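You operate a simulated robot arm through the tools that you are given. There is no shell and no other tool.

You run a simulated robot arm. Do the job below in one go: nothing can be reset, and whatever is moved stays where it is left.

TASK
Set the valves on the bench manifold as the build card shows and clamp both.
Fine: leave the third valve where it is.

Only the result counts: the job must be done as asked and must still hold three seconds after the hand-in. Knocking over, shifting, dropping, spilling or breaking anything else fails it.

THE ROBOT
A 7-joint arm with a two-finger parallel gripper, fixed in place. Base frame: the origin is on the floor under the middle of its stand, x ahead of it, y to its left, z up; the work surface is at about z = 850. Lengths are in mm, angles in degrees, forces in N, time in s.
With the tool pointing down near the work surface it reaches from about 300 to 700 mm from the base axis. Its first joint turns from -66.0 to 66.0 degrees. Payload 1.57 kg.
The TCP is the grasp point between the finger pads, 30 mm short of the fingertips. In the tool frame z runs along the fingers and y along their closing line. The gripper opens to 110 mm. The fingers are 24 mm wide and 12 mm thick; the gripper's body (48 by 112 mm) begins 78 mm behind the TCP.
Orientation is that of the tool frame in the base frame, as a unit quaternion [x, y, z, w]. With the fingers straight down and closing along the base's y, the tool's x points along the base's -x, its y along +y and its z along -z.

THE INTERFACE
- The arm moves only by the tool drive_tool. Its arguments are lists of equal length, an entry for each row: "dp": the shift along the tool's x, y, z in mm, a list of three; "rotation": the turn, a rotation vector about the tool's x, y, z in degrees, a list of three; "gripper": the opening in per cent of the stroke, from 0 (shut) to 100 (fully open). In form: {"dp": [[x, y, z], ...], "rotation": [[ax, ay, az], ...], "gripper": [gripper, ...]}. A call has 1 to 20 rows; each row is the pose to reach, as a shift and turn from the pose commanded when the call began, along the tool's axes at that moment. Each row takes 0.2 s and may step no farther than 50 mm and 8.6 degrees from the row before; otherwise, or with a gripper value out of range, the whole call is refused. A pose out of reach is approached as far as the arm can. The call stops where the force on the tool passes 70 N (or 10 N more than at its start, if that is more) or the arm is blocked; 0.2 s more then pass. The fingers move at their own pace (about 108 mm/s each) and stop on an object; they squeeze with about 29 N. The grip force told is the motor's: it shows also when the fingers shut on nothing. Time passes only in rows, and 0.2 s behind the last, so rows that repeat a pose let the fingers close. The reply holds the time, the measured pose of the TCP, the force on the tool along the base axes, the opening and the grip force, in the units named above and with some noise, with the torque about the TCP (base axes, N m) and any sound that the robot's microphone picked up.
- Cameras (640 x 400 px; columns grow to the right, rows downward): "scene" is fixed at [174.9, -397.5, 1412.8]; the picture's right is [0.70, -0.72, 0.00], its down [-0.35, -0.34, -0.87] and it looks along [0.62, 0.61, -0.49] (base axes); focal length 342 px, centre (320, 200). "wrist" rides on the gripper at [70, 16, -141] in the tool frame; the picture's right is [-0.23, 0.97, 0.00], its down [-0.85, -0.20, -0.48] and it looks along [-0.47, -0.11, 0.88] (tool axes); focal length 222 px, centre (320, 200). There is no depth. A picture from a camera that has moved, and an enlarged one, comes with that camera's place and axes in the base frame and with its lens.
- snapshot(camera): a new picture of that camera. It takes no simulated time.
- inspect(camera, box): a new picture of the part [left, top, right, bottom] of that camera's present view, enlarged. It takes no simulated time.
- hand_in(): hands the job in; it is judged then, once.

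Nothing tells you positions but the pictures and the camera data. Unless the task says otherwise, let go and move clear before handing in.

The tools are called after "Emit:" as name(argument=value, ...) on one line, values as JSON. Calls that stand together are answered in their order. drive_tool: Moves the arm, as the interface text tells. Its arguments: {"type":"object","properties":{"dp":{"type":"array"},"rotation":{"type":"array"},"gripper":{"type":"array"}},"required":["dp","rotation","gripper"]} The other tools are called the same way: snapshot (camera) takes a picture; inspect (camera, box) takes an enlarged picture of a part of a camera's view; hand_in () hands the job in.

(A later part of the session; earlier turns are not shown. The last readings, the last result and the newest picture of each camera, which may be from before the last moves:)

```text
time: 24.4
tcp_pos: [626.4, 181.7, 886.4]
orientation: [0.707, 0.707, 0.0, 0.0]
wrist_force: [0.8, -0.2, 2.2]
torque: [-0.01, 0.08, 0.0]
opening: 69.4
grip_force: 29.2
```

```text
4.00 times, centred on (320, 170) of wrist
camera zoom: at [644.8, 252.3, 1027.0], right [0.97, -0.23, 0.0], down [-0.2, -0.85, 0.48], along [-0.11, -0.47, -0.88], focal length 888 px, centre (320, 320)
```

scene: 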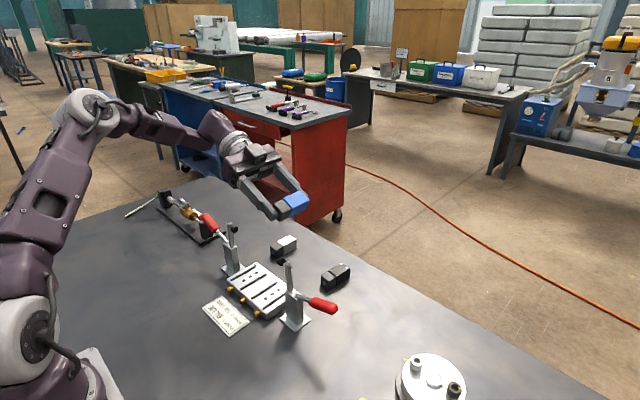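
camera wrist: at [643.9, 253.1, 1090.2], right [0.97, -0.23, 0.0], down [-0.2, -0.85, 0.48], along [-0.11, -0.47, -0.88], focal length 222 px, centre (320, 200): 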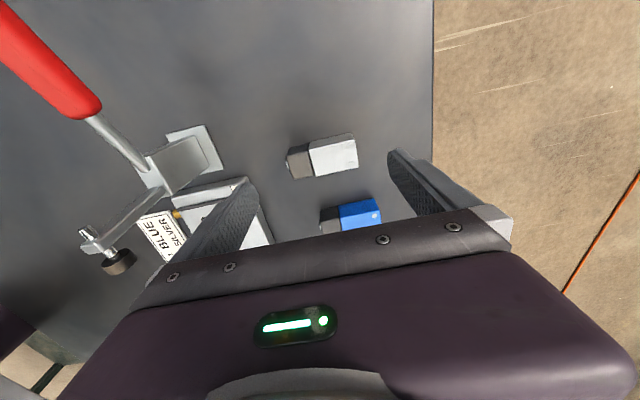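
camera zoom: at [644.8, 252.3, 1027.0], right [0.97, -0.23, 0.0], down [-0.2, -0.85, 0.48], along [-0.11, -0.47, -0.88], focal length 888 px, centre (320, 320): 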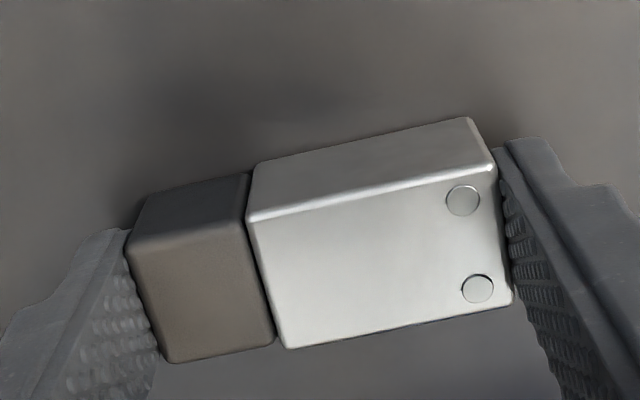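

Silver is gripped. I'll lift it, move to y ≈ 141 first, then slide in −x over port 2.

Emit:
drive_tool(dp=[[0, 0, -4], [0, 0, -15], [0, 0, -45], [0, 0, -90], [-20, 0, -124], [-41, -10, -124], [-41, -50, -124], [-41, -90, -124], [-41, -125, -124], [-41, -137, -110], [-41, -137, -90]], rotation=[[0, 0, 0], [0, 0, 0], [0, 0, 0], [0, 0, 0], [0, 0, 0], [0, 0, 0], [0, 0, 0], [0, 0, 0], [0, 0, 0], [0, 0, 0], [0, 0, 0]], gripper=[45, 45, 45, 45, 45, 45, 45, 45, 45, 45, 45])

Emit:
snapshot(camera="wrist")

Emit:
inspect(camera="wrist", box=[240, 100, 420, 220])

Emit:
inspect(camera="scene", box=[190, 190, 320, 300])

```text
time: 26.8
tcp_pos: [491.4, 139.9, 976.2]
orientation: [0.707, 0.707, -0.001, 0.0]
wrist_force: [0.3, -1.0, -1.0]
torque: [0.01, -0.05, 0.0]
opening: 69.4
grip_force: 29.6
```

```text
taken
camera wrist: at [507.7, 211.4, 1117.0], right [0.97, -0.23, 0.0], down [-0.2, -0.85, 0.48], along [-0.11, -0.47, -0.88], focal length 222 px, centre (320, 200)
```

wrist: 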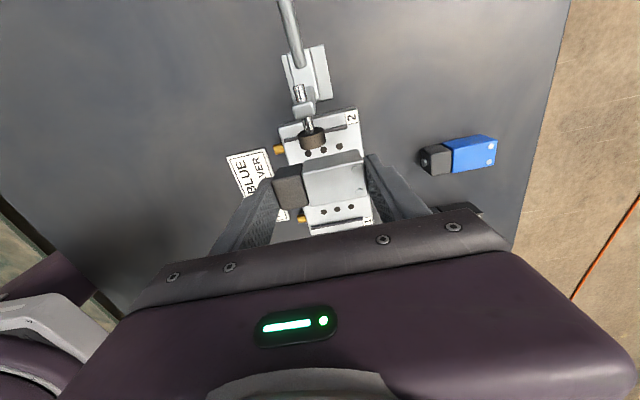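

```text
3.33 times, centred on (330, 160) of wrist
camera zoom: at [507.7, 211.4, 1117.0], right [0.97, -0.23, 0.0], down [-0.2, -0.85, 0.48], along [-0.11, -0.47, -0.88], focal length 740 px, centre (287, 333)
```

zoom: 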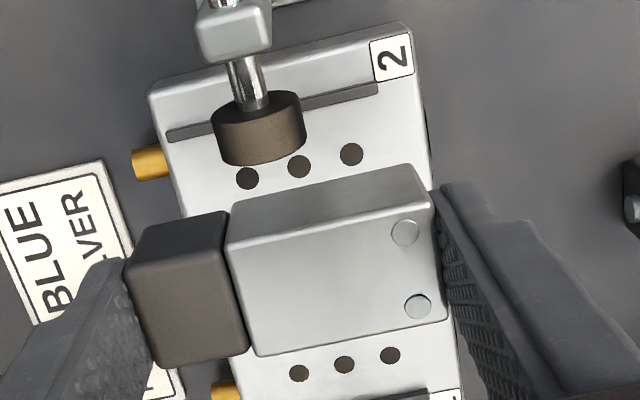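

```text
3.64 times, centred on (255, 245) of scene
camera zoom: at [174.9, -397.5, 1412.8], right [0.7, -0.72, 0.0], down [-0.35, -0.34, -0.87], along [0.62, 0.61, -0.49], focal length 1242 px, centre (556, 36)
```

zoom: 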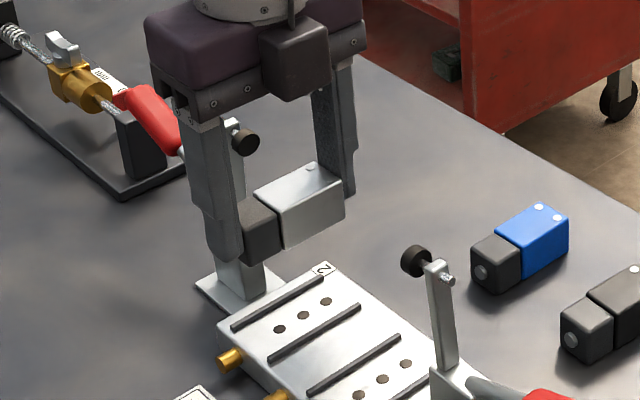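

Emit:
inspect(camera="wrist", box=[240, 120, 400, 220])

Emit:
inspect(camera="scene", box=[235, 225, 295, 270])

```text
4.00 times, centred on (320, 170) of wrist
camera zoom: at [507.7, 211.4, 1117.0], right [0.97, -0.23, 0.0], down [-0.2, -0.85, 0.48], along [-0.11, -0.47, -0.88], focal length 888 px, centre (320, 320)
```

zoom: 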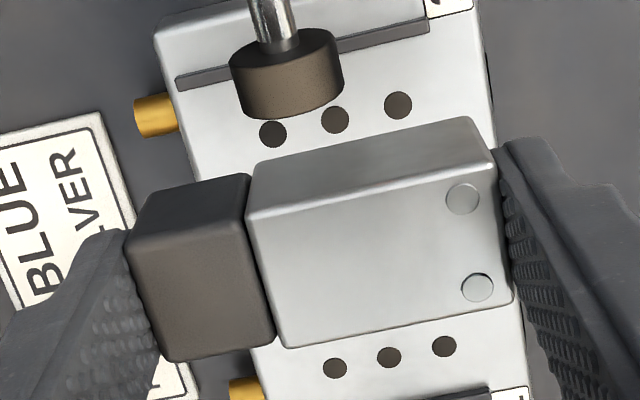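

```text
8.89 times, centred on (265, 248) of scene
camera zoom: at [174.9, -397.5, 1412.8], right [0.7, -0.72, 0.0], down [-0.35, -0.34, -0.87], along [0.62, 0.61, -0.49], focal length 3037 px, centre (809, -222)
```

zoom: 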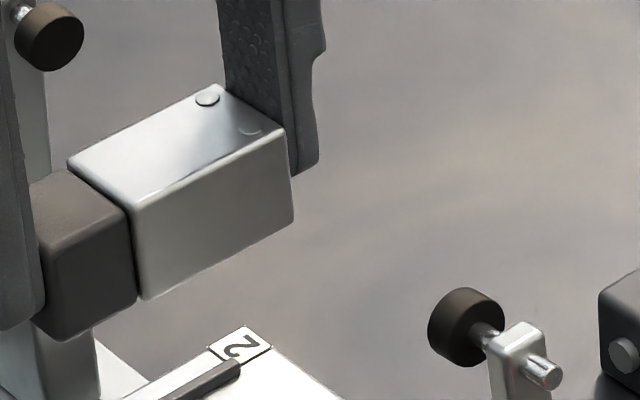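

Silver hasn't shifted in the grip; it's about 1 mm high in y and needs about −2 mm in x. I'll correct that and lower to just above the manifold.

Emit:
drive_tool(dp=[[-1, -2.3, 15], [-1, -2.3, 35], [-1, -2.3, 50], [-1, -2.3, 58], [-1, -2.3, 61]], rotation=[[0, 0, 0], [0, 0, 0], [0, 0, 0], [0, 0, 0], [0, 0, 0]], gripper=[45, 45, 45, 45, 45])

Emit:
inspect(camera="wrist", box=[240, 100, 420, 220])

Emit:
inspect(camera="scene", box=[220, 225, 300, 295])

```text
time: 28.0
tcp_pos: [487.9, 139.1, 914.9]
orientation: [0.708, 0.707, 0.0, 0.0]
wrist_force: [-0.4, 0.9, -1.9]
torque: [0.03, -0.02, -0.02]
opening: 69.2
grip_force: 28.8
```

```text
3.33 times, centred on (330, 160) of wrist
camera zoom: at [505.9, 210.1, 1055.8], right [0.97, -0.23, 0.0], down [-0.2, -0.85, 0.48], along [-0.11, -0.47, -0.88], focal length 740 px, centre (287, 333)
```

zoom: 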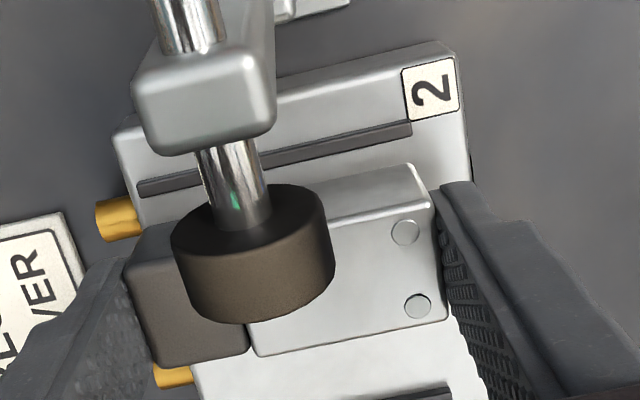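

```text
5.71 times, centred on (260, 260) of scene
camera zoom: at [174.9, -397.5, 1412.8], right [0.7, -0.72, 0.0], down [-0.35, -0.34, -0.87], along [0.62, 0.61, -0.49], focal length 1952 px, centre (663, -143)
```

zoom: 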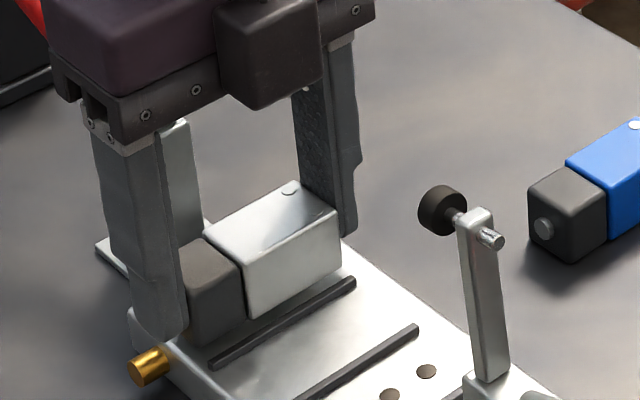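

Clear of the ribs, with about a 4.6 mm gap on the +y side as intended. I'll lower the last few millimetres gently.

Emit:
drive_tool(dp=[[0, 0, 2], [0, 0, 4], [0, 0, 5.5], [0, 0, 6.5], [0, 0, 7.2]], rotation=[[0, 0, 0], [0, 0, 0], [0, 0, 0], [0, 0, 0], [0, 0, 0]], gripper=[45, 45, 45, 45, 45])

Emit:
inspect(camera="scene", box=[220, 225, 300, 295])

```text
time: 29.2
tcp_pos: [489.8, 139.4, 908.8]
orientation: [0.707, 0.707, 0.0, 0.002]
wrist_force: [-1.4, -0.9, 9.6]
torque: [-0.04, 0.32, -0.03]
opening: 69.5
grip_force: 29.2
```

```text
5.71 times, centred on (260, 260) of scene
camera zoom: at [174.7, -397.6, 1412.8], right [0.7, -0.72, 0.0], down [-0.35, -0.34, -0.87], along [0.62, 0.61, -0.49], focal length 1952 px, centre (663, -143)
```

zoom: 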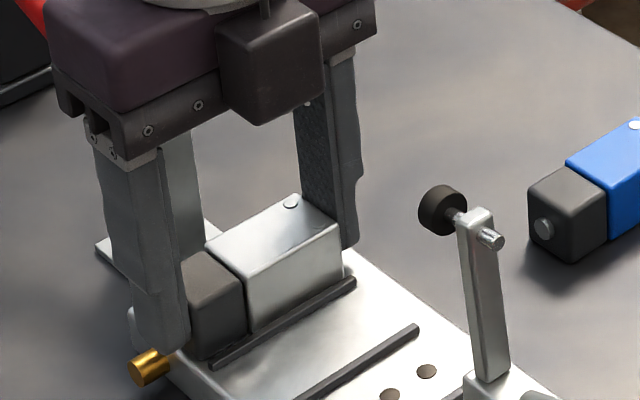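

Light contact, nose end first. I'll press about a millimetre further to flatten it, then see.

Emit:
drive_tool(dp=[[0, 0, 0.6], [0, 0, 1.2], [0, 0, 1.2]], rotation=[[0, 0, 0], [0, 0, 0], [0, 0, 0]], gripper=[45, 45, 45])

Emit:
inspect(camera="wrist", box=[240, 100, 420, 220])

Emit:
inspect(camera="scene", box=[230, 245, 290, 290])

```text
time: 30.0
tcp_pos: [488.2, 138.6, 908.4]
orientation: [0.707, 0.707, 0.0, 0.001]
wrist_force: [-0.9, -0.3, 20.4]
torque: [0.04, 0.09, 0.05]
opening: 69.6
grip_force: 29.0
```

```text
3.33 times, centred on (330, 160) of wrist
camera zoom: at [505.7, 210.2, 1047.8], right [0.97, -0.23, 0.0], down [-0.2, -0.85, 0.48], along [-0.11, -0.47, -0.88], focal length 740 px, centre (287, 333)
```

zoom: 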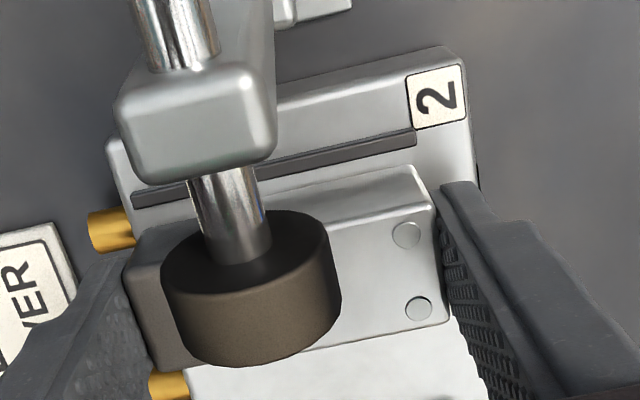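

```text
8.89 times, centred on (260, 268) of scene
camera zoom: at [174.5, -397.6, 1412.8], right [0.7, -0.72, 0.0], down [-0.35, -0.34, -0.87], along [0.63, 0.61, -0.49], focal length 3037 px, centre (853, -400)
```

zoom: 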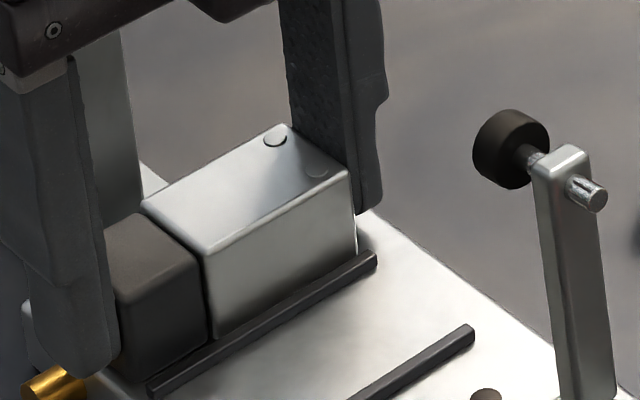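

Silver is pressed flat at 20 N with the torque balanced, so it's seated between the ribs. I'll ease the load, open the fingers and rise clear.

Emit:
drive_tool(dp=[[0, 0, -0.6], [0, 0, -0.8], [0, 0, -0.8], [0, 0, -0.8], [0, 0, -0.8]], rotation=[[0, 0, 0], [0, 0, 0], [0, 0, 0], [0, 0, 0], [0, 0, 0]], gripper=[45, 66, 72, 80, 85])

Emit:
drive_tool(dp=[[0, 0, -10], [0, 0, -30], [0, 0, -65], [0, 0, -105], [0, 0, -150]], rotation=[[0, 0, 0], [0, 0, 0], [0, 0, 0], [0, 0, 0], [0, 0, 0]], gripper=[85, 85, 85, 85, 85])

Emit:
snapshot(camera="wrist")

Emit:
inspect(camera="scene", box=[200, 220, 320, 320])

Emit:
inspect(camera="wrist", box=[240, 60, 420, 220])

```text
time: 31.2
tcp_pos: [488.4, 138.9, 908.1]
orientation: [0.707, 0.707, -0.001, 0.0]
wrist_force: [-0.1, 0.7, -0.2]
torque: [0.05, 0.01, -0.02]
opening: 93.6
grip_force: 0.0
```

```text
time: 32.4
tcp_pos: [489.8, 139.0, 1059.1]
orientation: [0.707, 0.707, 0.0, 0.001]
wrist_force: [1.0, 0.1, 0.0]
torque: [0.03, 0.01, 0.02]
opening: 93.4
grip_force: 0.0
```

```text
taken
camera wrist: at [505.8, 210.8, 1198.8], right [0.97, -0.23, 0.0], down [-0.2, -0.85, 0.48], along [-0.11, -0.47, -0.88], focal length 222 px, centre (320, 200)
```

wrist: 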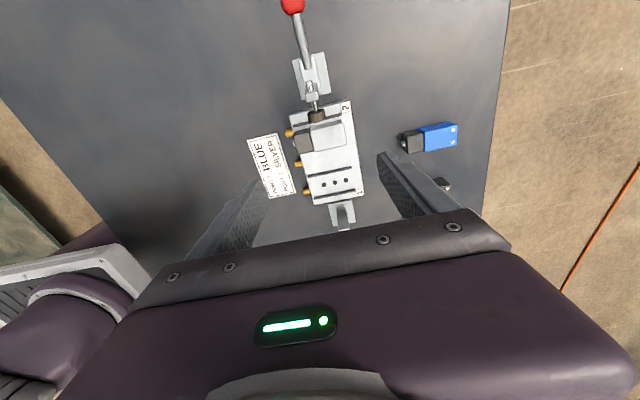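

```text
4.00 times, centred on (260, 270) of scene
camera zoom: at [174.9, -397.5, 1412.8], right [0.7, -0.72, 0.0], down [-0.35, -0.34, -0.87], along [0.62, 0.61, -0.49], focal length 1367 px, centre (560, -80)
```

zoom: 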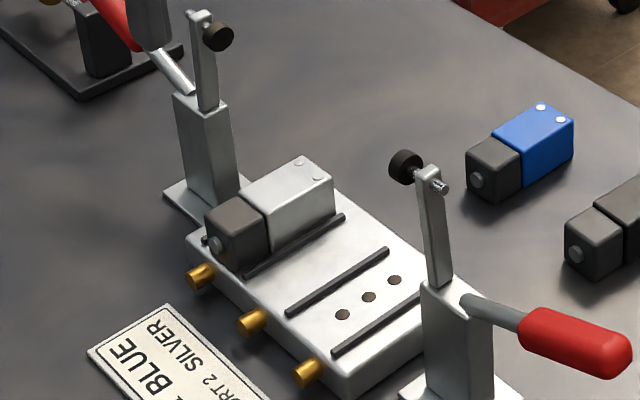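

```text
2.50 times, centred on (330, 140) of wrist
camera zoom: at [505.8, 210.8, 1198.8], right [0.97, -0.23, 0.0], down [-0.2, -0.85, 0.48], along [-0.11, -0.47, -0.88], focal length 555 px, centre (295, 350)
```

zoom: 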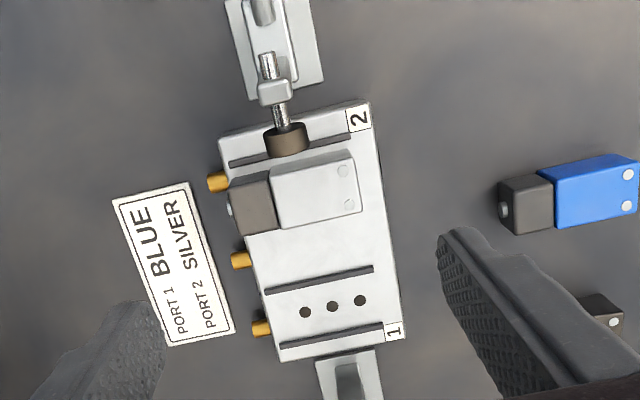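

Silver sits squarely between port 2's ribs, covering the holes. I'll turn the gripper 180° in free air so its box will face +y for port 1.

Emit:
drive_tool(dp=[[-5, 12, -10], [-10, 24, -20], [-15, 36, -21], [-20, 48, -21], [-26, 60, -21], [-32, 72, -21], [-38, 84, -21], [-44, 96, -21], [-50, 108, -21], [-55, 120, -21], [-59, 130, -21]], rotation=[[0, 0, -8.2], [0, 0, -16.4], [0, 0, -24.6], [0, 0, -32.8], [0, 0, -41], [0, 0, -49.2], [0, 0, -57.4], [0, 0, -65.6], [0, 0, -73.8], [0, 0, -82], [0, 0, -90]], gripper=[100, 100, 100, 100, 100, 100, 100, 100, 100, 100, 100])

Emit:
drive_tool(dp=[[0, 0, 0], [0, 0, 0], [0, 0, 0], [0, 0, 0], [0, 0, 0], [0, 0, 0], [0, 0, 0], [0, 0, 0], [0, 0, 0], [0, 0, 0], [0, 0, 0]], rotation=[[0, 0, -8.2], [0, 0, -16.4], [0, 0, -24.6], [0, 0, -32.8], [0, 0, -41], [0, 0, -49.2], [0, 0, -57.4], [0, 0, -65.6], [0, 0, -73.8], [0, 0, -82], [0, 0, -90]], gripper=[100, 100, 100, 100, 100, 100, 100, 100, 100, 100, 100])

Emit:
snapshot(camera="wrist")

```text
time: 34.8
tcp_pos: [617.5, 80.2, 1079.6]
orientation: [-0.002, 1.0, -0.001, 0.0]
wrist_force: [-0.4, 0.3, 0.9]
torque: [0.01, -0.01, -0.02]
opening: 109.9
grip_force: 0.0
```

```text
time: 37.2
tcp_pos: [618.2, 80.0, 1079.9]
orientation: [0.708, -0.706, 0.001, 0.001]
wrist_force: [0.1, 0.6, -0.1]
torque: [0.02, -0.01, -0.01]
opening: 110.0
grip_force: 0.1
```

```text
taken
camera wrist: at [603.2, 12.4, 1219.9], right [-0.97, 0.22, 0.0], down [0.2, 0.86, 0.48], along [0.11, 0.46, -0.88], focal length 222 px, centre (320, 200)
```

wrist: 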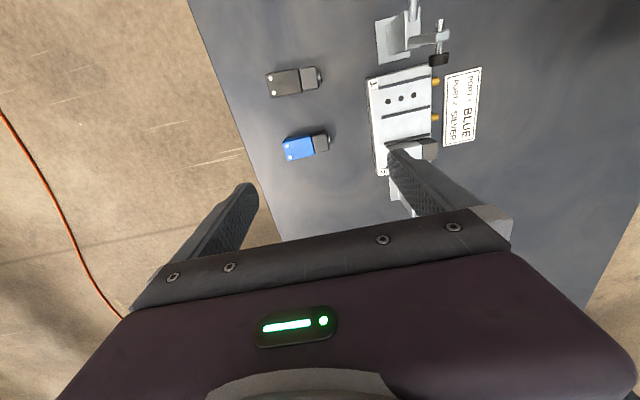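

Emit:
inspect(camera="wrist", box=[260, 115, 350, 175])

Emit:
inspect(camera="wrist", box=[340, 20, 500, 180])

```text
6.67 times, centred on (305, 145) of wrist
camera zoom: at [603.2, 12.4, 1219.9], right [-0.97, 0.22, 0.0], down [0.2, 0.86, 0.48], along [0.11, 0.46, -0.88], focal length 1481 px, centre (420, 567)
```

zoom: 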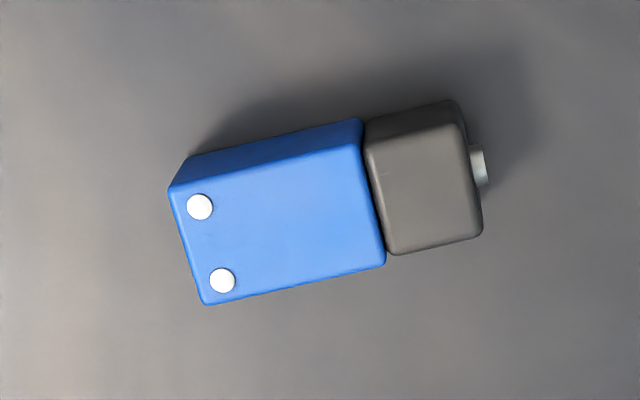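

```text
2.50 times, centred on (420, 100) of wrist
camera zoom: at [603.2, 12.4, 1219.9], right [-0.97, 0.22, 0.0], down [0.2, 0.86, 0.48], along [0.11, 0.46, -0.88], focal length 555 px, centre (70, 450)
```

zoom: 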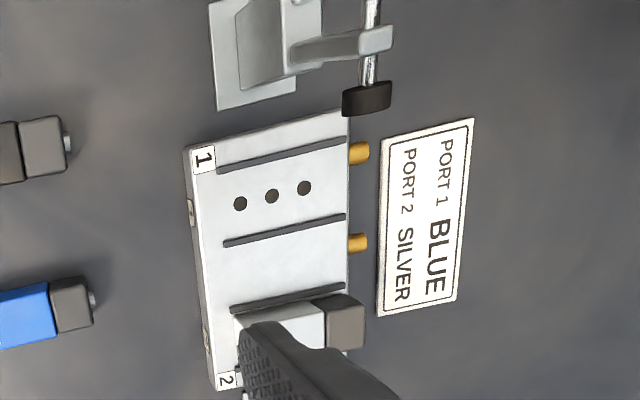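

Rotation worked, and the box will now face +y. I'll hover over the blue valve and re-measure.

Emit:
drive_tool(dp=[[-6, -9, 35], [-12, -18, 70], [-18.1, -26.3, 105], [-18.1, -26.3, 130]], rotation=[[0, 0, 0], [0, 0, 0], [0, 0, 0], [0, 0, 0]], gripper=[100, 100, 100, 100])

Emit:
inspect(camera="wrist", box=[240, 115, 400, 215])

Emit:
snapshot(camera="wrist")

```text
time: 38.2
tcp_pos: [644.4, 99.1, 947.1]
orientation: [-0.707, 0.707, -0.001, -0.001]
wrist_force: [-0.3, 0.1, 0.0]
torque: [-0.01, -0.01, -0.03]
opening: 109.9
grip_force: 0.1
```

```text
4.00 times, centred on (320, 165) of wrist
camera zoom: at [629.4, 30.3, 1088.8], right [-0.97, 0.23, 0.0], down [0.2, 0.86, 0.48], along [0.11, 0.46, -0.88], focal length 888 px, centre (320, 340)
```

zoom: 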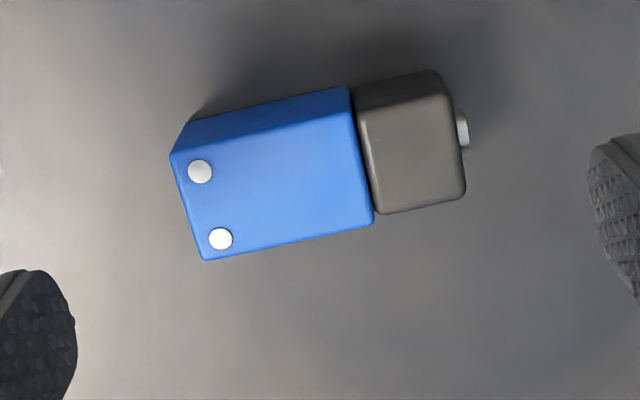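

```text
taken
camera wrist: at [629.4, 30.3, 1088.8], right [-0.97, 0.23, 0.0], down [0.2, 0.86, 0.48], along [0.11, 0.46, -0.88], focal length 222 px, centre (320, 200)
```

wrist: 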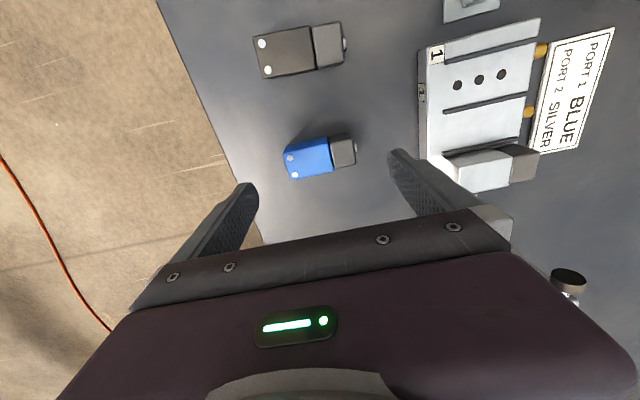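

Blue is centred at about y ≈ 98, so I'll shift slightly and descend, then check again at grasp height.

Emit:
drive_tool(dp=[[1.8, 0, 20], [1.8, 0, 40], [1.8, 0, 53], [1.8, 0, 59.5]], rotation=[[0, 0, 0], [0, 0, 0], [0, 0, 0], [0, 0, 0]], gripper=[100, 100, 100, 100])

Emit:
inspect(camera="wrist", box=[240, 120, 400, 220])

Emit:
inspect(camera="scene", box=[270, 200, 350, 290])

```text
time: 39.2
tcp_pos: [645.1, 95.3, 889.7]
orientation: [-0.707, 0.707, -0.001, 0.0]
wrist_force: [0.1, 0.1, 0.2]
torque: [0.0, 0.0, 0.0]
opening: 109.8
grip_force: 0.1
```

```text
4.00 times, centred on (320, 170) of wrist
camera zoom: at [629.4, 28.2, 1030.0], right [-0.97, 0.23, 0.0], down [0.2, 0.86, 0.48], along [0.11, 0.46, -0.88], focal length 888 px, centre (320, 320)
```

zoom: 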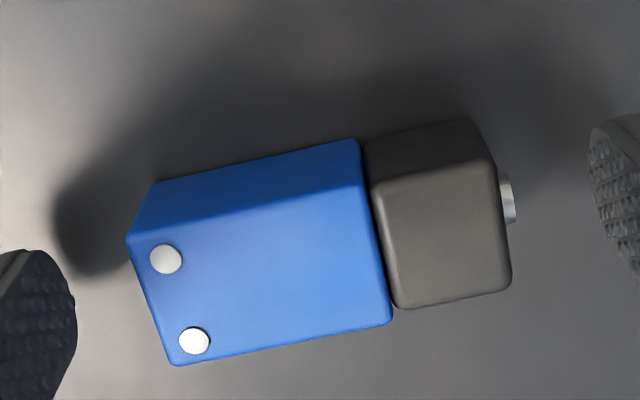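

```text
4.44 times, centred on (310, 245) of scene
camera zoom: at [174.9, -397.5, 1412.8], right [0.7, -0.72, 0.0], down [-0.35, -0.34, -0.87], along [0.62, 0.61, -0.49], focal length 1519 px, centre (364, 0)
```

zoom: 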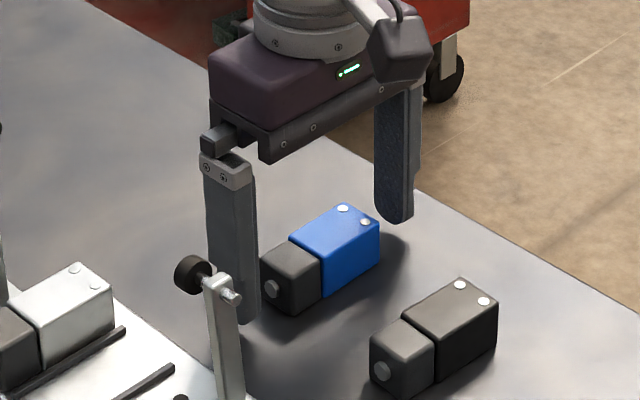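

Alignment is within about 1.5 mm; I'll go 2.5 mm lower and close on the blue valve.

Emit:
drive_tool(dp=[[0.3, 0, 2.5], [0.3, 0, 2.5], [0.3, 0, 2.5], [0.3, 0, 2.5], [0.3, 0, 2.5], [0.3, 0, 2.5], [0.3, 0, 2.5], [0.3, 0, 2.5]], rotation=[[0, 0, 0], [0, 0, 0], [0, 0, 0], [0, 0, 0], [0, 0, 0], [0, 0, 0], [0, 0, 0], [0, 0, 0]], gripper=[100, 85, 72, 66, 62, 58, 50, 45])

Emit:
inspect(camera="wrist", box=[240, 120, 400, 220])

```text
time: 41.0
tcp_pos: [645.2, 95.6, 886.0]
orientation: [0.707, -0.707, 0.001, 0.001]
wrist_force: [0.0, -0.1, -0.2]
torque: [0.03, 0.05, 0.01]
opening: 69.4
grip_force: 29.4
```

```text
4.00 times, centred on (320, 170) of wrist
camera zoom: at [629.5, 27.9, 1027.8], right [-0.97, 0.23, 0.0], down [0.2, 0.86, 0.48], along [0.11, 0.46, -0.88], focal length 888 px, centre (320, 320)
```

zoom: 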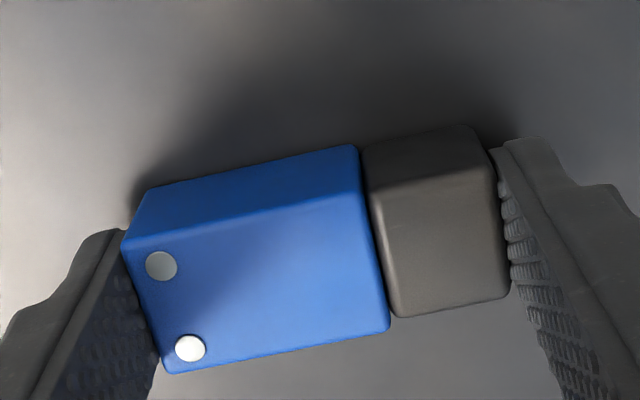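

Blue is gripped in the same relative pose as silver was. I'll lift it, shift to y ≈ 60, then slide over port 1.

Emit:
drive_tool(dp=[[0, 0, -4], [0, 0, -15], [0, 0, -45], [0, 0, -90], [15, 10, -124], [35, 40, -124], [35, 80, -124], [35, 120, -124], [35, 150, -124], [35, 156, -110], [35, 156, -90]], rotation=[[0, 0, 0], [0, 0, 0], [0, 0, 0], [0, 0, 0], [0, 0, 0], [0, 0, 0], [0, 0, 0], [0, 0, 0], [0, 0, 0], [0, 0, 0], [0, 0, 0]], gripper=[45, 45, 45, 45, 45, 45, 45, 45, 45, 45, 45])

Emit:
snapshot(camera="wrist")

Emit:
inspect(camera="wrist", box=[240, 100, 420, 220])

Emit:
inspect(camera="scene", box=[200, 190, 350, 330])

```text
time: 43.4
tcp_pos: [488.7, 62.7, 976.0]
orientation: [-0.707, 0.707, 0.0, -0.001]
wrist_force: [-1.4, -0.1, -1.3]
torque: [0.01, 0.0, 0.03]
opening: 69.2
grip_force: 28.7
```

```text
taken
camera wrist: at [473.4, -6.7, 1117.6], right [-0.97, 0.23, 0.0], down [0.2, 0.86, 0.48], along [0.11, 0.46, -0.88], focal length 222 px, centre (320, 200)
```

wrist: 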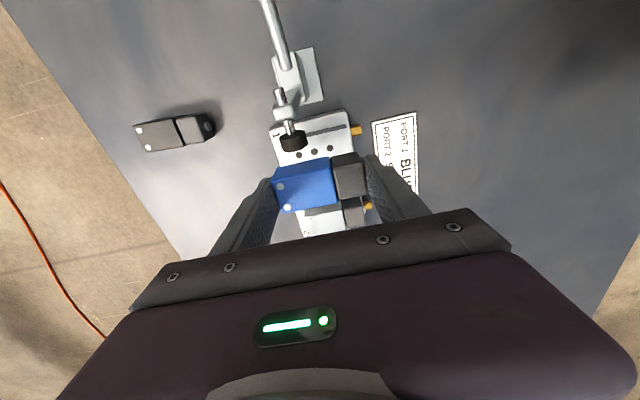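

```text
3.33 times, centred on (330, 160) of wrist
camera zoom: at [473.4, -6.7, 1117.6], right [-0.97, 0.23, 0.0], down [0.2, 0.86, 0.48], along [0.11, 0.46, -0.88], focal length 740 px, centre (287, 333)
```

zoom: 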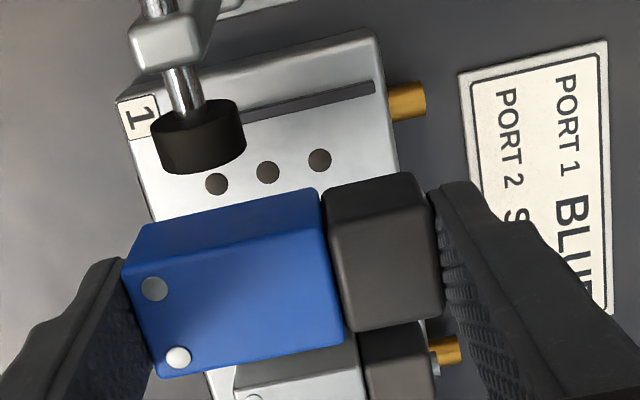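

```text
2.86 times, centred on (275, 260) of scene
camera zoom: at [174.9, -397.5, 1412.8], right [0.7, -0.72, 0.0], down [-0.35, -0.34, -0.87], along [0.62, 0.61, -0.49], focal length 976 px, centre (449, 29)
```

zoom: 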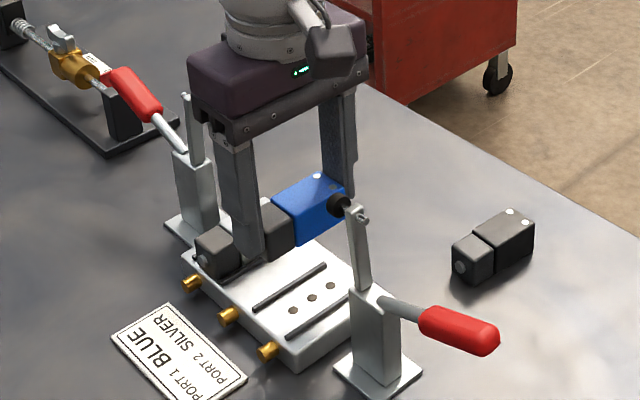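

Blue is over port 1, needing about −1.6 mm in y and +1 mm in x. The gripper's box now faces away from clamp 1, so I'll correct and lower.

Emit:
drive_tool(dp=[[1.6, -1, 15], [1.6, -1, 35], [1.6, -1, 50], [1.6, -1, 58], [1.6, -1, 61]], rotation=[[0, 0, 0], [0, 0, 0], [0, 0, 0], [0, 0, 0], [0, 0, 0]], gripper=[45, 45, 45, 45, 45])

Emit:
inspect(camera="wrist", box=[240, 100, 420, 220])

Emit:
inspect(camera="scene", box=[230, 230, 310, 300])

```text
time: 44.6
tcp_pos: [489.0, 59.8, 914.7]
orientation: [0.707, -0.707, 0.0, 0.0]
wrist_force: [-0.7, 0.0, -2.0]
torque: [0.01, 0.0, -0.02]
opening: 69.5
grip_force: 29.3
```

```text
3.33 times, centred on (330, 160) of wrist
camera zoom: at [474.0, -8.7, 1056.3], right [-0.97, 0.23, 0.0], down [0.2, 0.86, 0.48], along [0.11, 0.46, -0.88], focal length 740 px, centre (287, 333)
```

zoom: 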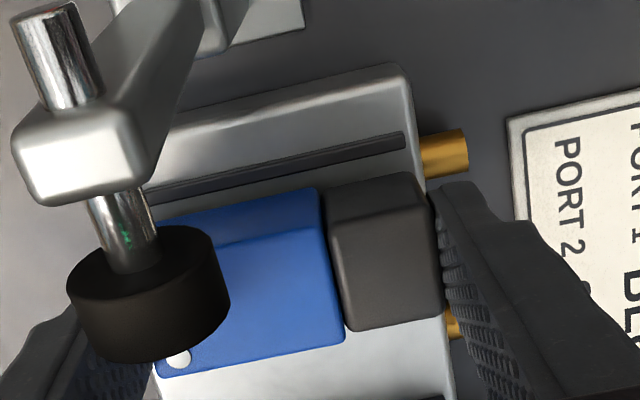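

```text
5.71 times, centred on (270, 265) of scene
camera zoom: at [174.9, -397.5, 1412.8], right [0.7, -0.72, 0.0], down [-0.35, -0.34, -0.87], along [0.62, 0.61, -0.49], focal length 1952 px, centre (606, -171)
```

zoom: 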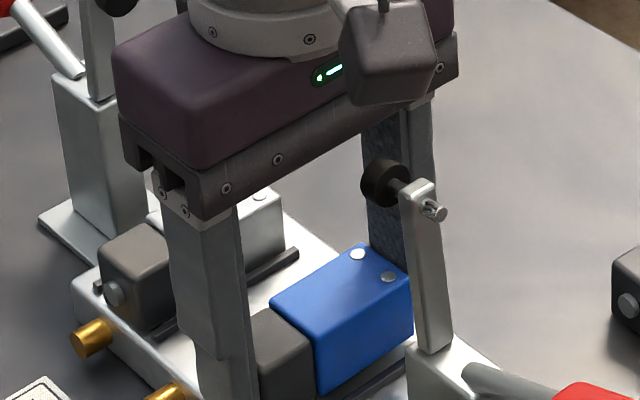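

Emit:
inspect(camera="wrist", box=[290, 130, 370, 180])

Emit:
inspect(camera="scene", box=[260, 265, 310, 305])

```text
8.00 times, centred on (330, 155) of wrist
camera zoom: at [474.0, -8.7, 1056.3], right [-0.97, 0.23, 0.0], down [0.2, 0.86, 0.48], along [0.11, 0.46, -0.88], focal length 1777 px, centre (240, 560)
```

zoom: 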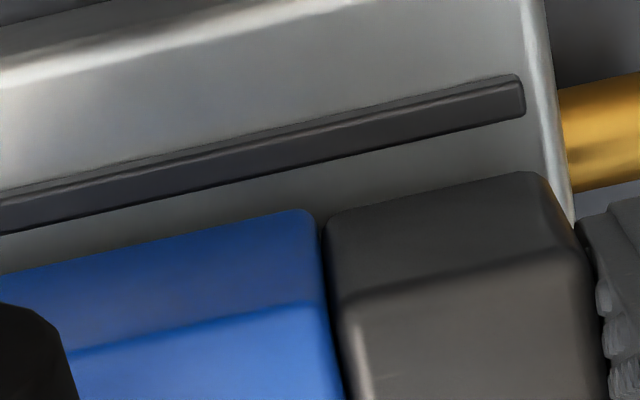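

```text
10.00 times, centred on (285, 285) of scene
camera zoom: at [174.9, -397.5, 1412.8], right [0.7, -0.72, 0.0], down [-0.35, -0.34, -0.87], along [0.62, 0.61, -0.49], focal length 3417 px, centre (670, -650)
```

zoom: 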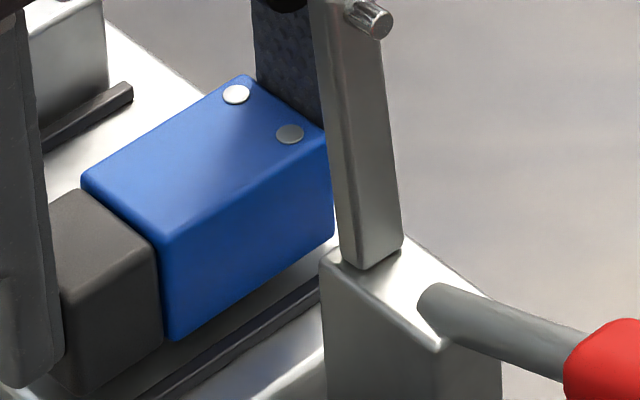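

The gap to rib 1 is about 3 mm, so I'll shift +1 mm in y to centre it, then lower to contact.

Emit:
drive_tool(dp=[[-1, 0, 1], [-1, 0, 3], [-1, 0, 5], [-1, 0, 6.5], [-1, 0, 7.5]], rotation=[[0, 0, 0], [0, 0, 0], [0, 0, 0], [0, 0, 0], [0, 0, 0]], gripper=[45, 45, 45, 45, 45])

Emit:
inspect(camera="wrist", box=[240, 100, 420, 220])

Emit:
inspect(camera="scene", box=[240, 240, 310, 305])

```text
time: 45.8
tcp_pos: [490.4, 59.4, 909.7]
orientation: [0.708, -0.707, 0.001, 0.0]
wrist_force: [-3.9, 0.1, 15.7]
torque: [0.09, 0.32, 0.06]
opening: 69.4
grip_force: 28.6
```

```text
3.33 times, centred on (330, 160) of wrist
camera zoom: at [474.7, -7.7, 1049.7], right [-0.97, 0.23, 0.0], down [0.2, 0.86, 0.48], along [0.11, 0.46, -0.88], focal length 740 px, centre (287, 333)
```

zoom: 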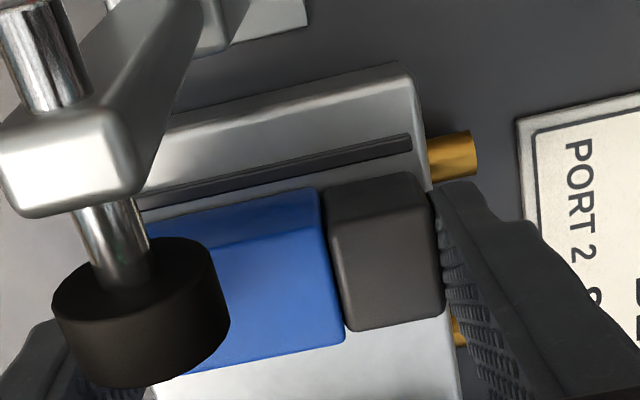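

```text
6.15 times, centred on (275, 272) of scene
camera zoom: at [174.5, -397.5, 1412.8], right [0.7, -0.72, 0.0], down [-0.35, -0.34, -0.87], along [0.63, 0.61, -0.49], focal length 2103 px, centre (597, -246)
```

zoom: 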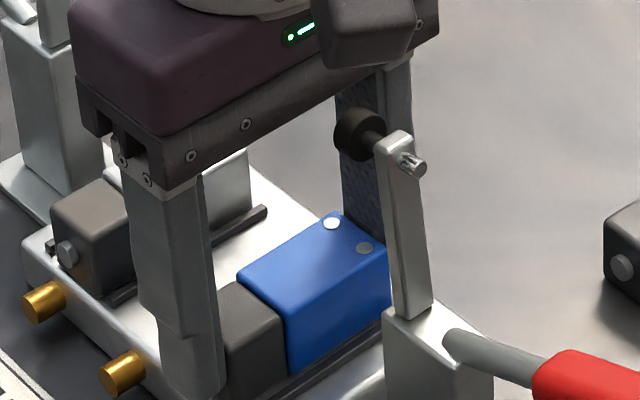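

Contact made, again slightly nose first. I'll press a little further to flatten it, as with silver.

Emit:
drive_tool(dp=[[0, 0, 0.5], [0, 0, 1.0], [0, 0, 1.0]], rotation=[[0, 0, 0], [0, 0, 0], [0, 0, 0]], gripper=[45, 45, 45])

Emit:
inspect(camera="wrist", box=[290, 130, 370, 180])

Emit:
inspect(camera="scene", box=[260, 265, 310, 305])

```text
time: 46.6
tcp_pos: [489.9, 59.8, 908.1]
orientation: [-0.707, 0.707, -0.001, -0.001]
wrist_force: [0.4, -2.5, 20.2]
torque: [-0.08, 0.04, -0.01]
opening: 69.2
grip_force: 28.4
```

```text
8.00 times, centred on (330, 155) of wrist
camera zoom: at [474.6, -7.7, 1048.6], right [-0.97, 0.23, 0.0], down [0.2, 0.86, 0.48], along [0.11, 0.46, -0.88], focal length 1777 px, centre (240, 560)
```

zoom: 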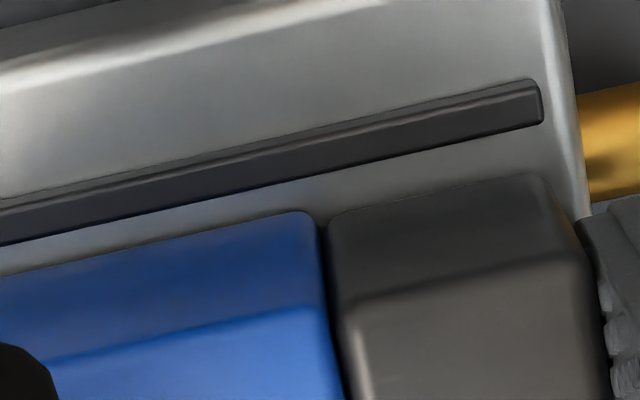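

```text
10.00 times, centred on (285, 285) of scene
camera zoom: at [174.6, -397.6, 1412.8], right [0.7, -0.72, 0.0], down [-0.35, -0.34, -0.87], along [0.63, 0.61, -0.49], focal length 3417 px, centre (670, -650)
```

zoom: 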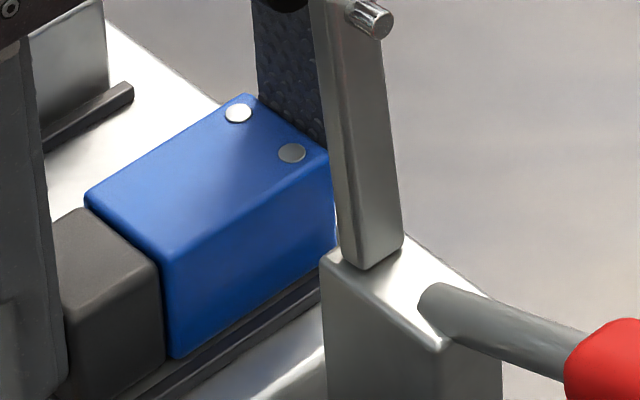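

Blue is flat on port 1, centred between its ribs with a gap of about 4.5 mm. I'll ease the load, open, and rise straight up.

Emit:
drive_tool(dp=[[0, 0, -0.6], [0, 0, -0.8], [0, 0, -0.8], [0, 0, -0.8], [0, 0, -0.8]], rotation=[[0, 0, 0], [0, 0, 0], [0, 0, 0], [0, 0, 0], [0, 0, 0]], gripper=[45, 66, 72, 80, 85])

Emit:
drive_tool(dp=[[0, 0, -10], [0, 0, -30], [0, 0, -65], [0, 0, -105], [0, 0, -150]], rotation=[[0, 0, 0], [0, 0, 0], [0, 0, 0], [0, 0, 0], [0, 0, 0]], gripper=[85, 85, 85, 85, 85])

Emit:
snapshot(camera="wrist")

Emit:
inspect(camera="scene", box=[190, 210, 350, 340])

Emit:
inspect(camera="wrist", box=[220, 60, 420, 220])

```text
time: 47.8
tcp_pos: [489.5, 60.9, 908.9]
orientation: [0.707, -0.707, 0.0, 0.001]
wrist_force: [0.0, 0.0, -0.2]
torque: [-0.01, -0.02, -0.04]
opening: 93.4
grip_force: 0.0
```

```text
time: 49.0
tcp_pos: [488.7, 60.0, 1058.9]
orientation: [0.707, -0.707, 0.001, 0.001]
wrist_force: [0.0, 0.5, -0.4]
torque: [0.03, 0.0, 0.02]
opening: 93.3
grip_force: 0.0
```

```text
taken
camera wrist: at [474.2, -8.0, 1199.3], right [-0.97, 0.23, 0.0], down [0.2, 0.86, 0.48], along [0.11, 0.46, -0.88], focal length 222 px, centre (320, 200)
```

wrist: 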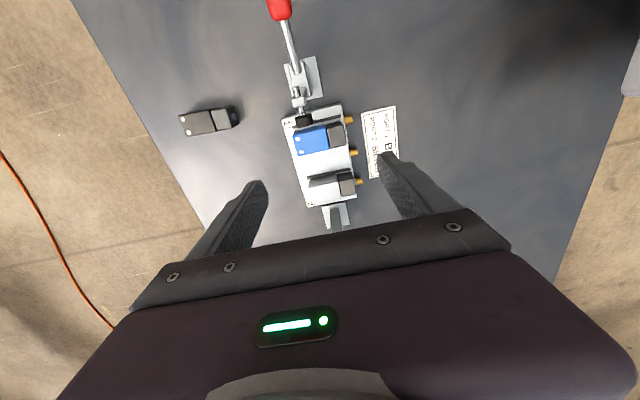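

```text
3.08 times, centred on (270, 275) of scene
camera zoom: at [174.8, -397.5, 1412.8], right [0.7, -0.72, 0.0], down [-0.35, -0.34, -0.87], along [0.62, 0.61, -0.49], focal length 1051 px, centre (474, -31)
```

zoom: 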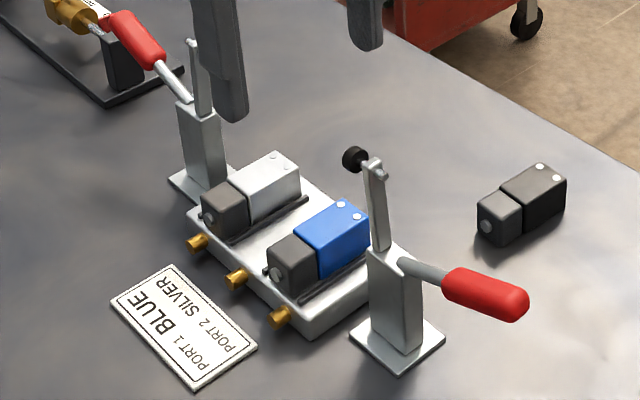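

```text
2.50 times, centred on (320, 140) of wrist
camera zoom: at [474.2, -8.0, 1199.3], right [-0.97, 0.23, 0.0], down [0.2, 0.86, 0.48], along [0.11, 0.46, -0.88], focal length 555 px, centre (320, 350)
```

zoom: 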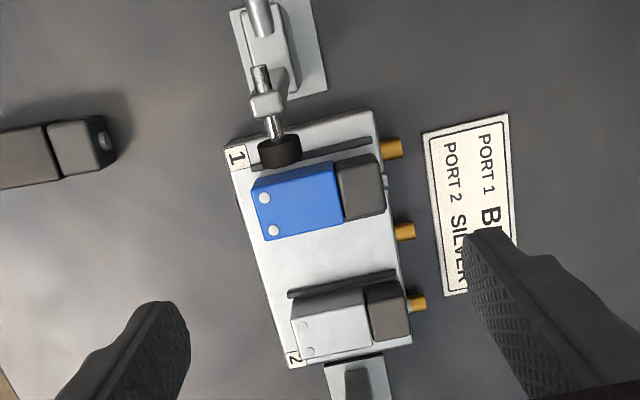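

Both valves are seated correctly: blue in port 1, silver in port 2. Now the clamps. I'll hover over clamp 1's red handle, near (496, −94, 946), to measure it.

Emit:
drive_tool(dp=[[40, -2, 0], [80, -4, 0], [120, -6, 0], [154, -7, 0]], rotation=[[0, 0, 0], [0, 0, 0], [0, 0, 0], [0, 0, 0]], gripper=[60, 55, 55, 55])

Emit:
snapshot(camera="wrist")

Emit:
inspect(camera="wrist", box=[250, 90, 410, 220])

Emit:
inspect(camera="scene", box=[260, 240, 360, 340])

```text
time: 50.0
tcp_pos: [495.8, -94.7, 1059.2]
orientation: [0.707, -0.707, 0.001, 0.001]
wrist_force: [0.0, -0.2, -0.5]
torque: [0.01, 0.01, 0.0]
opening: 60.3
grip_force: 0.0
```

```text
taken
camera wrist: at [481.0, -162.3, 1199.5], right [-0.97, 0.23, 0.0], down [0.2, 0.86, 0.48], along [0.11, 0.46, -0.88], focal length 222 px, centre (320, 200)
```

wrist: 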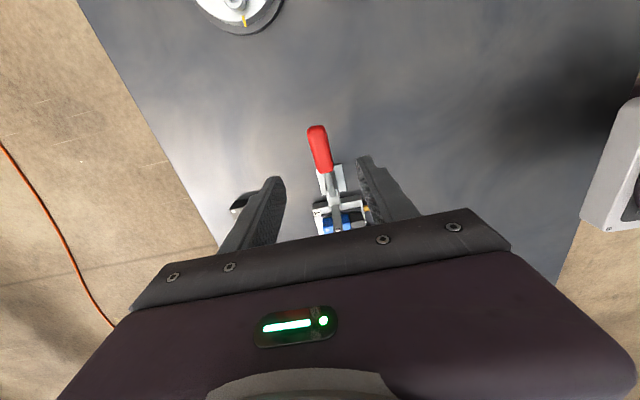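

```text
3.08 times, centred on (330, 155) of wrist
camera zoom: at [481.0, -162.3, 1199.5], right [-0.97, 0.23, 0.0], down [0.2, 0.86, 0.48], along [0.11, 0.46, -0.88], focal length 684 px, centre (289, 338)
```

zoom: 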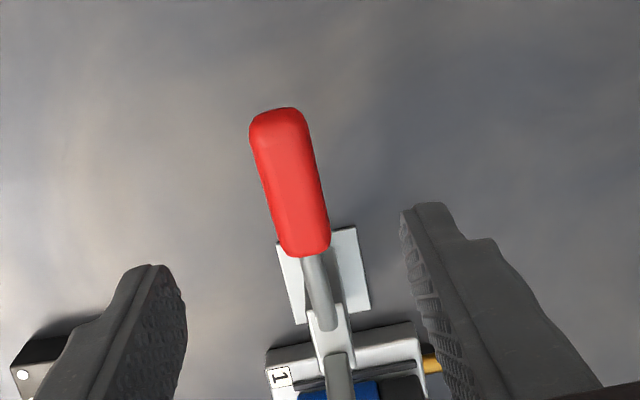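

```text
4.00 times, centred on (310, 290) of scene
camera zoom: at [174.9, -397.5, 1412.8], right [0.7, -0.72, 0.0], down [-0.35, -0.34, -0.87], along [0.62, 0.61, -0.49], focal length 1367 px, centre (360, -160)
```

zoom: 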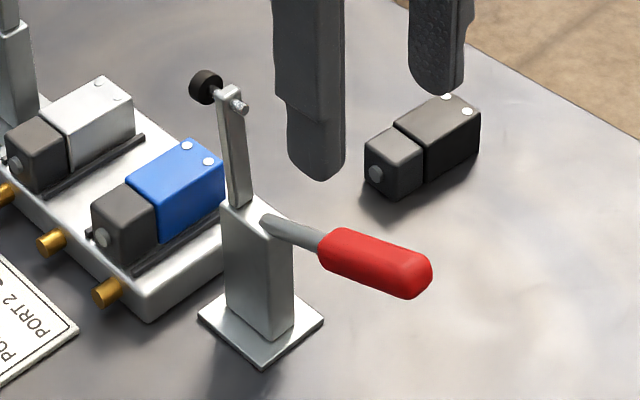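

Clamp 1's handle runs from about (−60, 932) to (−119, 957) in y–z at x ≈ 495, rising outwards at about 23°. I'll lower the open fingers around the middle of the red grip.

Emit:
drive_tool(dp=[[-2.3, 1.8, 30], [-2.3, 1.8, 65], [-2.3, 1.8, 95], [-2.3, 1.8, 109]], rotation=[[0, 0, 0], [0, 0, 0], [0, 0, 0], [0, 0, 0]], gripper=[55, 55, 55, 55])

Emit:
snapshot(camera="wrist")

Emit:
inspect(camera="scene", box=[260, 220, 360, 320])

```text
time: 51.0
tcp_pos: [495.5, -90.3, 948.9]
orientation: [0.707, -0.707, 0.001, 0.0]
wrist_force: [0.5, -0.4, 0.0]
torque: [0.01, 0.0, 0.03]
opening: 60.3
grip_force: 0.2
```

```text
taken
camera wrist: at [479.6, -159.5, 1089.8], right [-0.97, 0.23, 0.0], down [0.2, 0.86, 0.48], along [0.11, 0.46, -0.88], focal length 222 px, centre (320, 200)
```

wrist: 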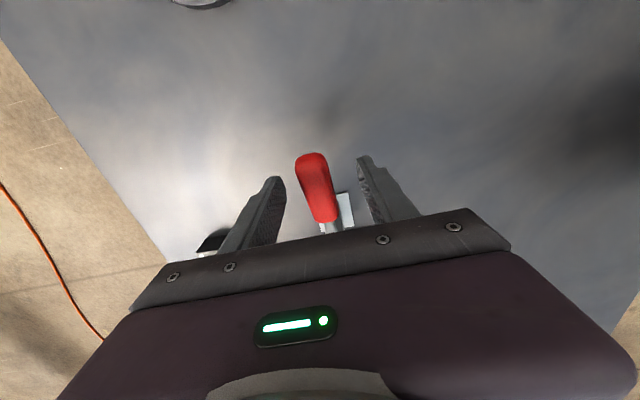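

```text
4.00 times, centred on (310, 270) of scene
camera zoom: at [174.9, -397.5, 1412.8], right [0.7, -0.72, 0.0], down [-0.35, -0.34, -0.87], along [0.62, 0.61, -0.49], focal length 1367 px, centre (360, -80)
```

zoom: 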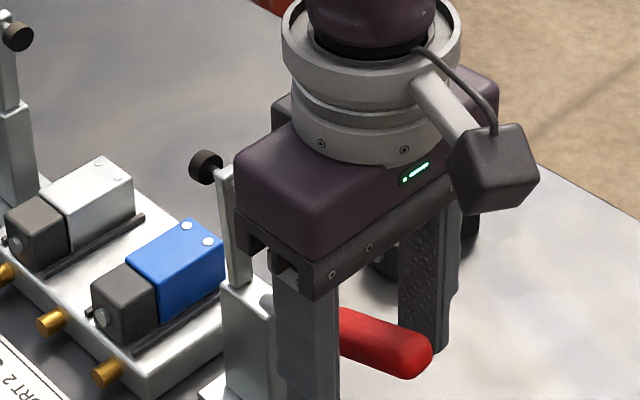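

The handle is centred between the fingers. Closing on it.

Emit:
drive_tool(dp=[[0, 0, 0], [0, 0, 0], [0, 0, 0], [0, 0, 0], [0, 0, 0], [0, 0, 0]], rotation=[[0, 0, 0], [0, 0, 0], [0, 0, 0], [0, 0, 0], [0, 0, 0], [0, 0, 0]], gripper=[40, 30, 24, 18, 12, 8])

Emit:
inspect(camera="wrist", box=[240, 120, 400, 230])

Emit:
inspect(camera="scene", box=[260, 220, 360, 320])

```text
time: 52.4
tcp_pos: [495.5, -90.1, 948.3]
orientation: [0.707, -0.707, 0.001, 0.0]
wrist_force: [3.0, -0.1, -1.4]
torque: [-0.04, 0.06, 0.08]
opening: 20.7
grip_force: 34.1
```

```text
3.64 times, centred on (320, 175) of wrist
camera zoom: at [479.8, -159.6, 1090.1], right [-0.97, 0.23, 0.0], down [0.2, 0.86, 0.48], along [0.11, 0.46, -0.88], focal length 808 px, centre (320, 291)
```

zoom: 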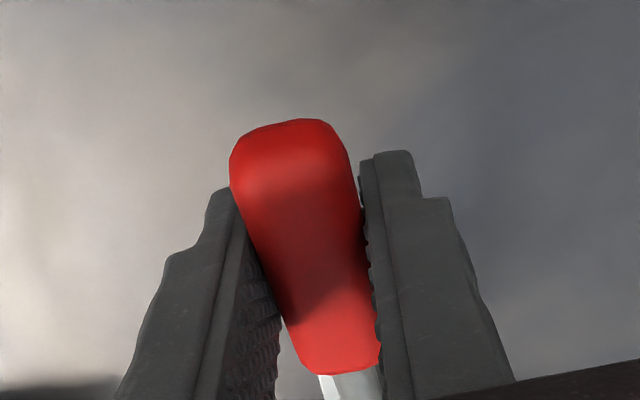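

```text
4.00 times, centred on (310, 270) of scene
camera zoom: at [175.0, -397.5, 1412.8], right [0.7, -0.72, 0.0], down [-0.35, -0.34, -0.87], along [0.62, 0.61, -0.49], focal length 1367 px, centre (360, -80)
```

zoom: 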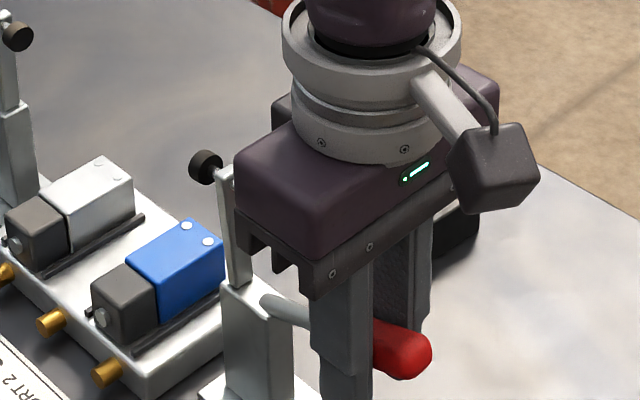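

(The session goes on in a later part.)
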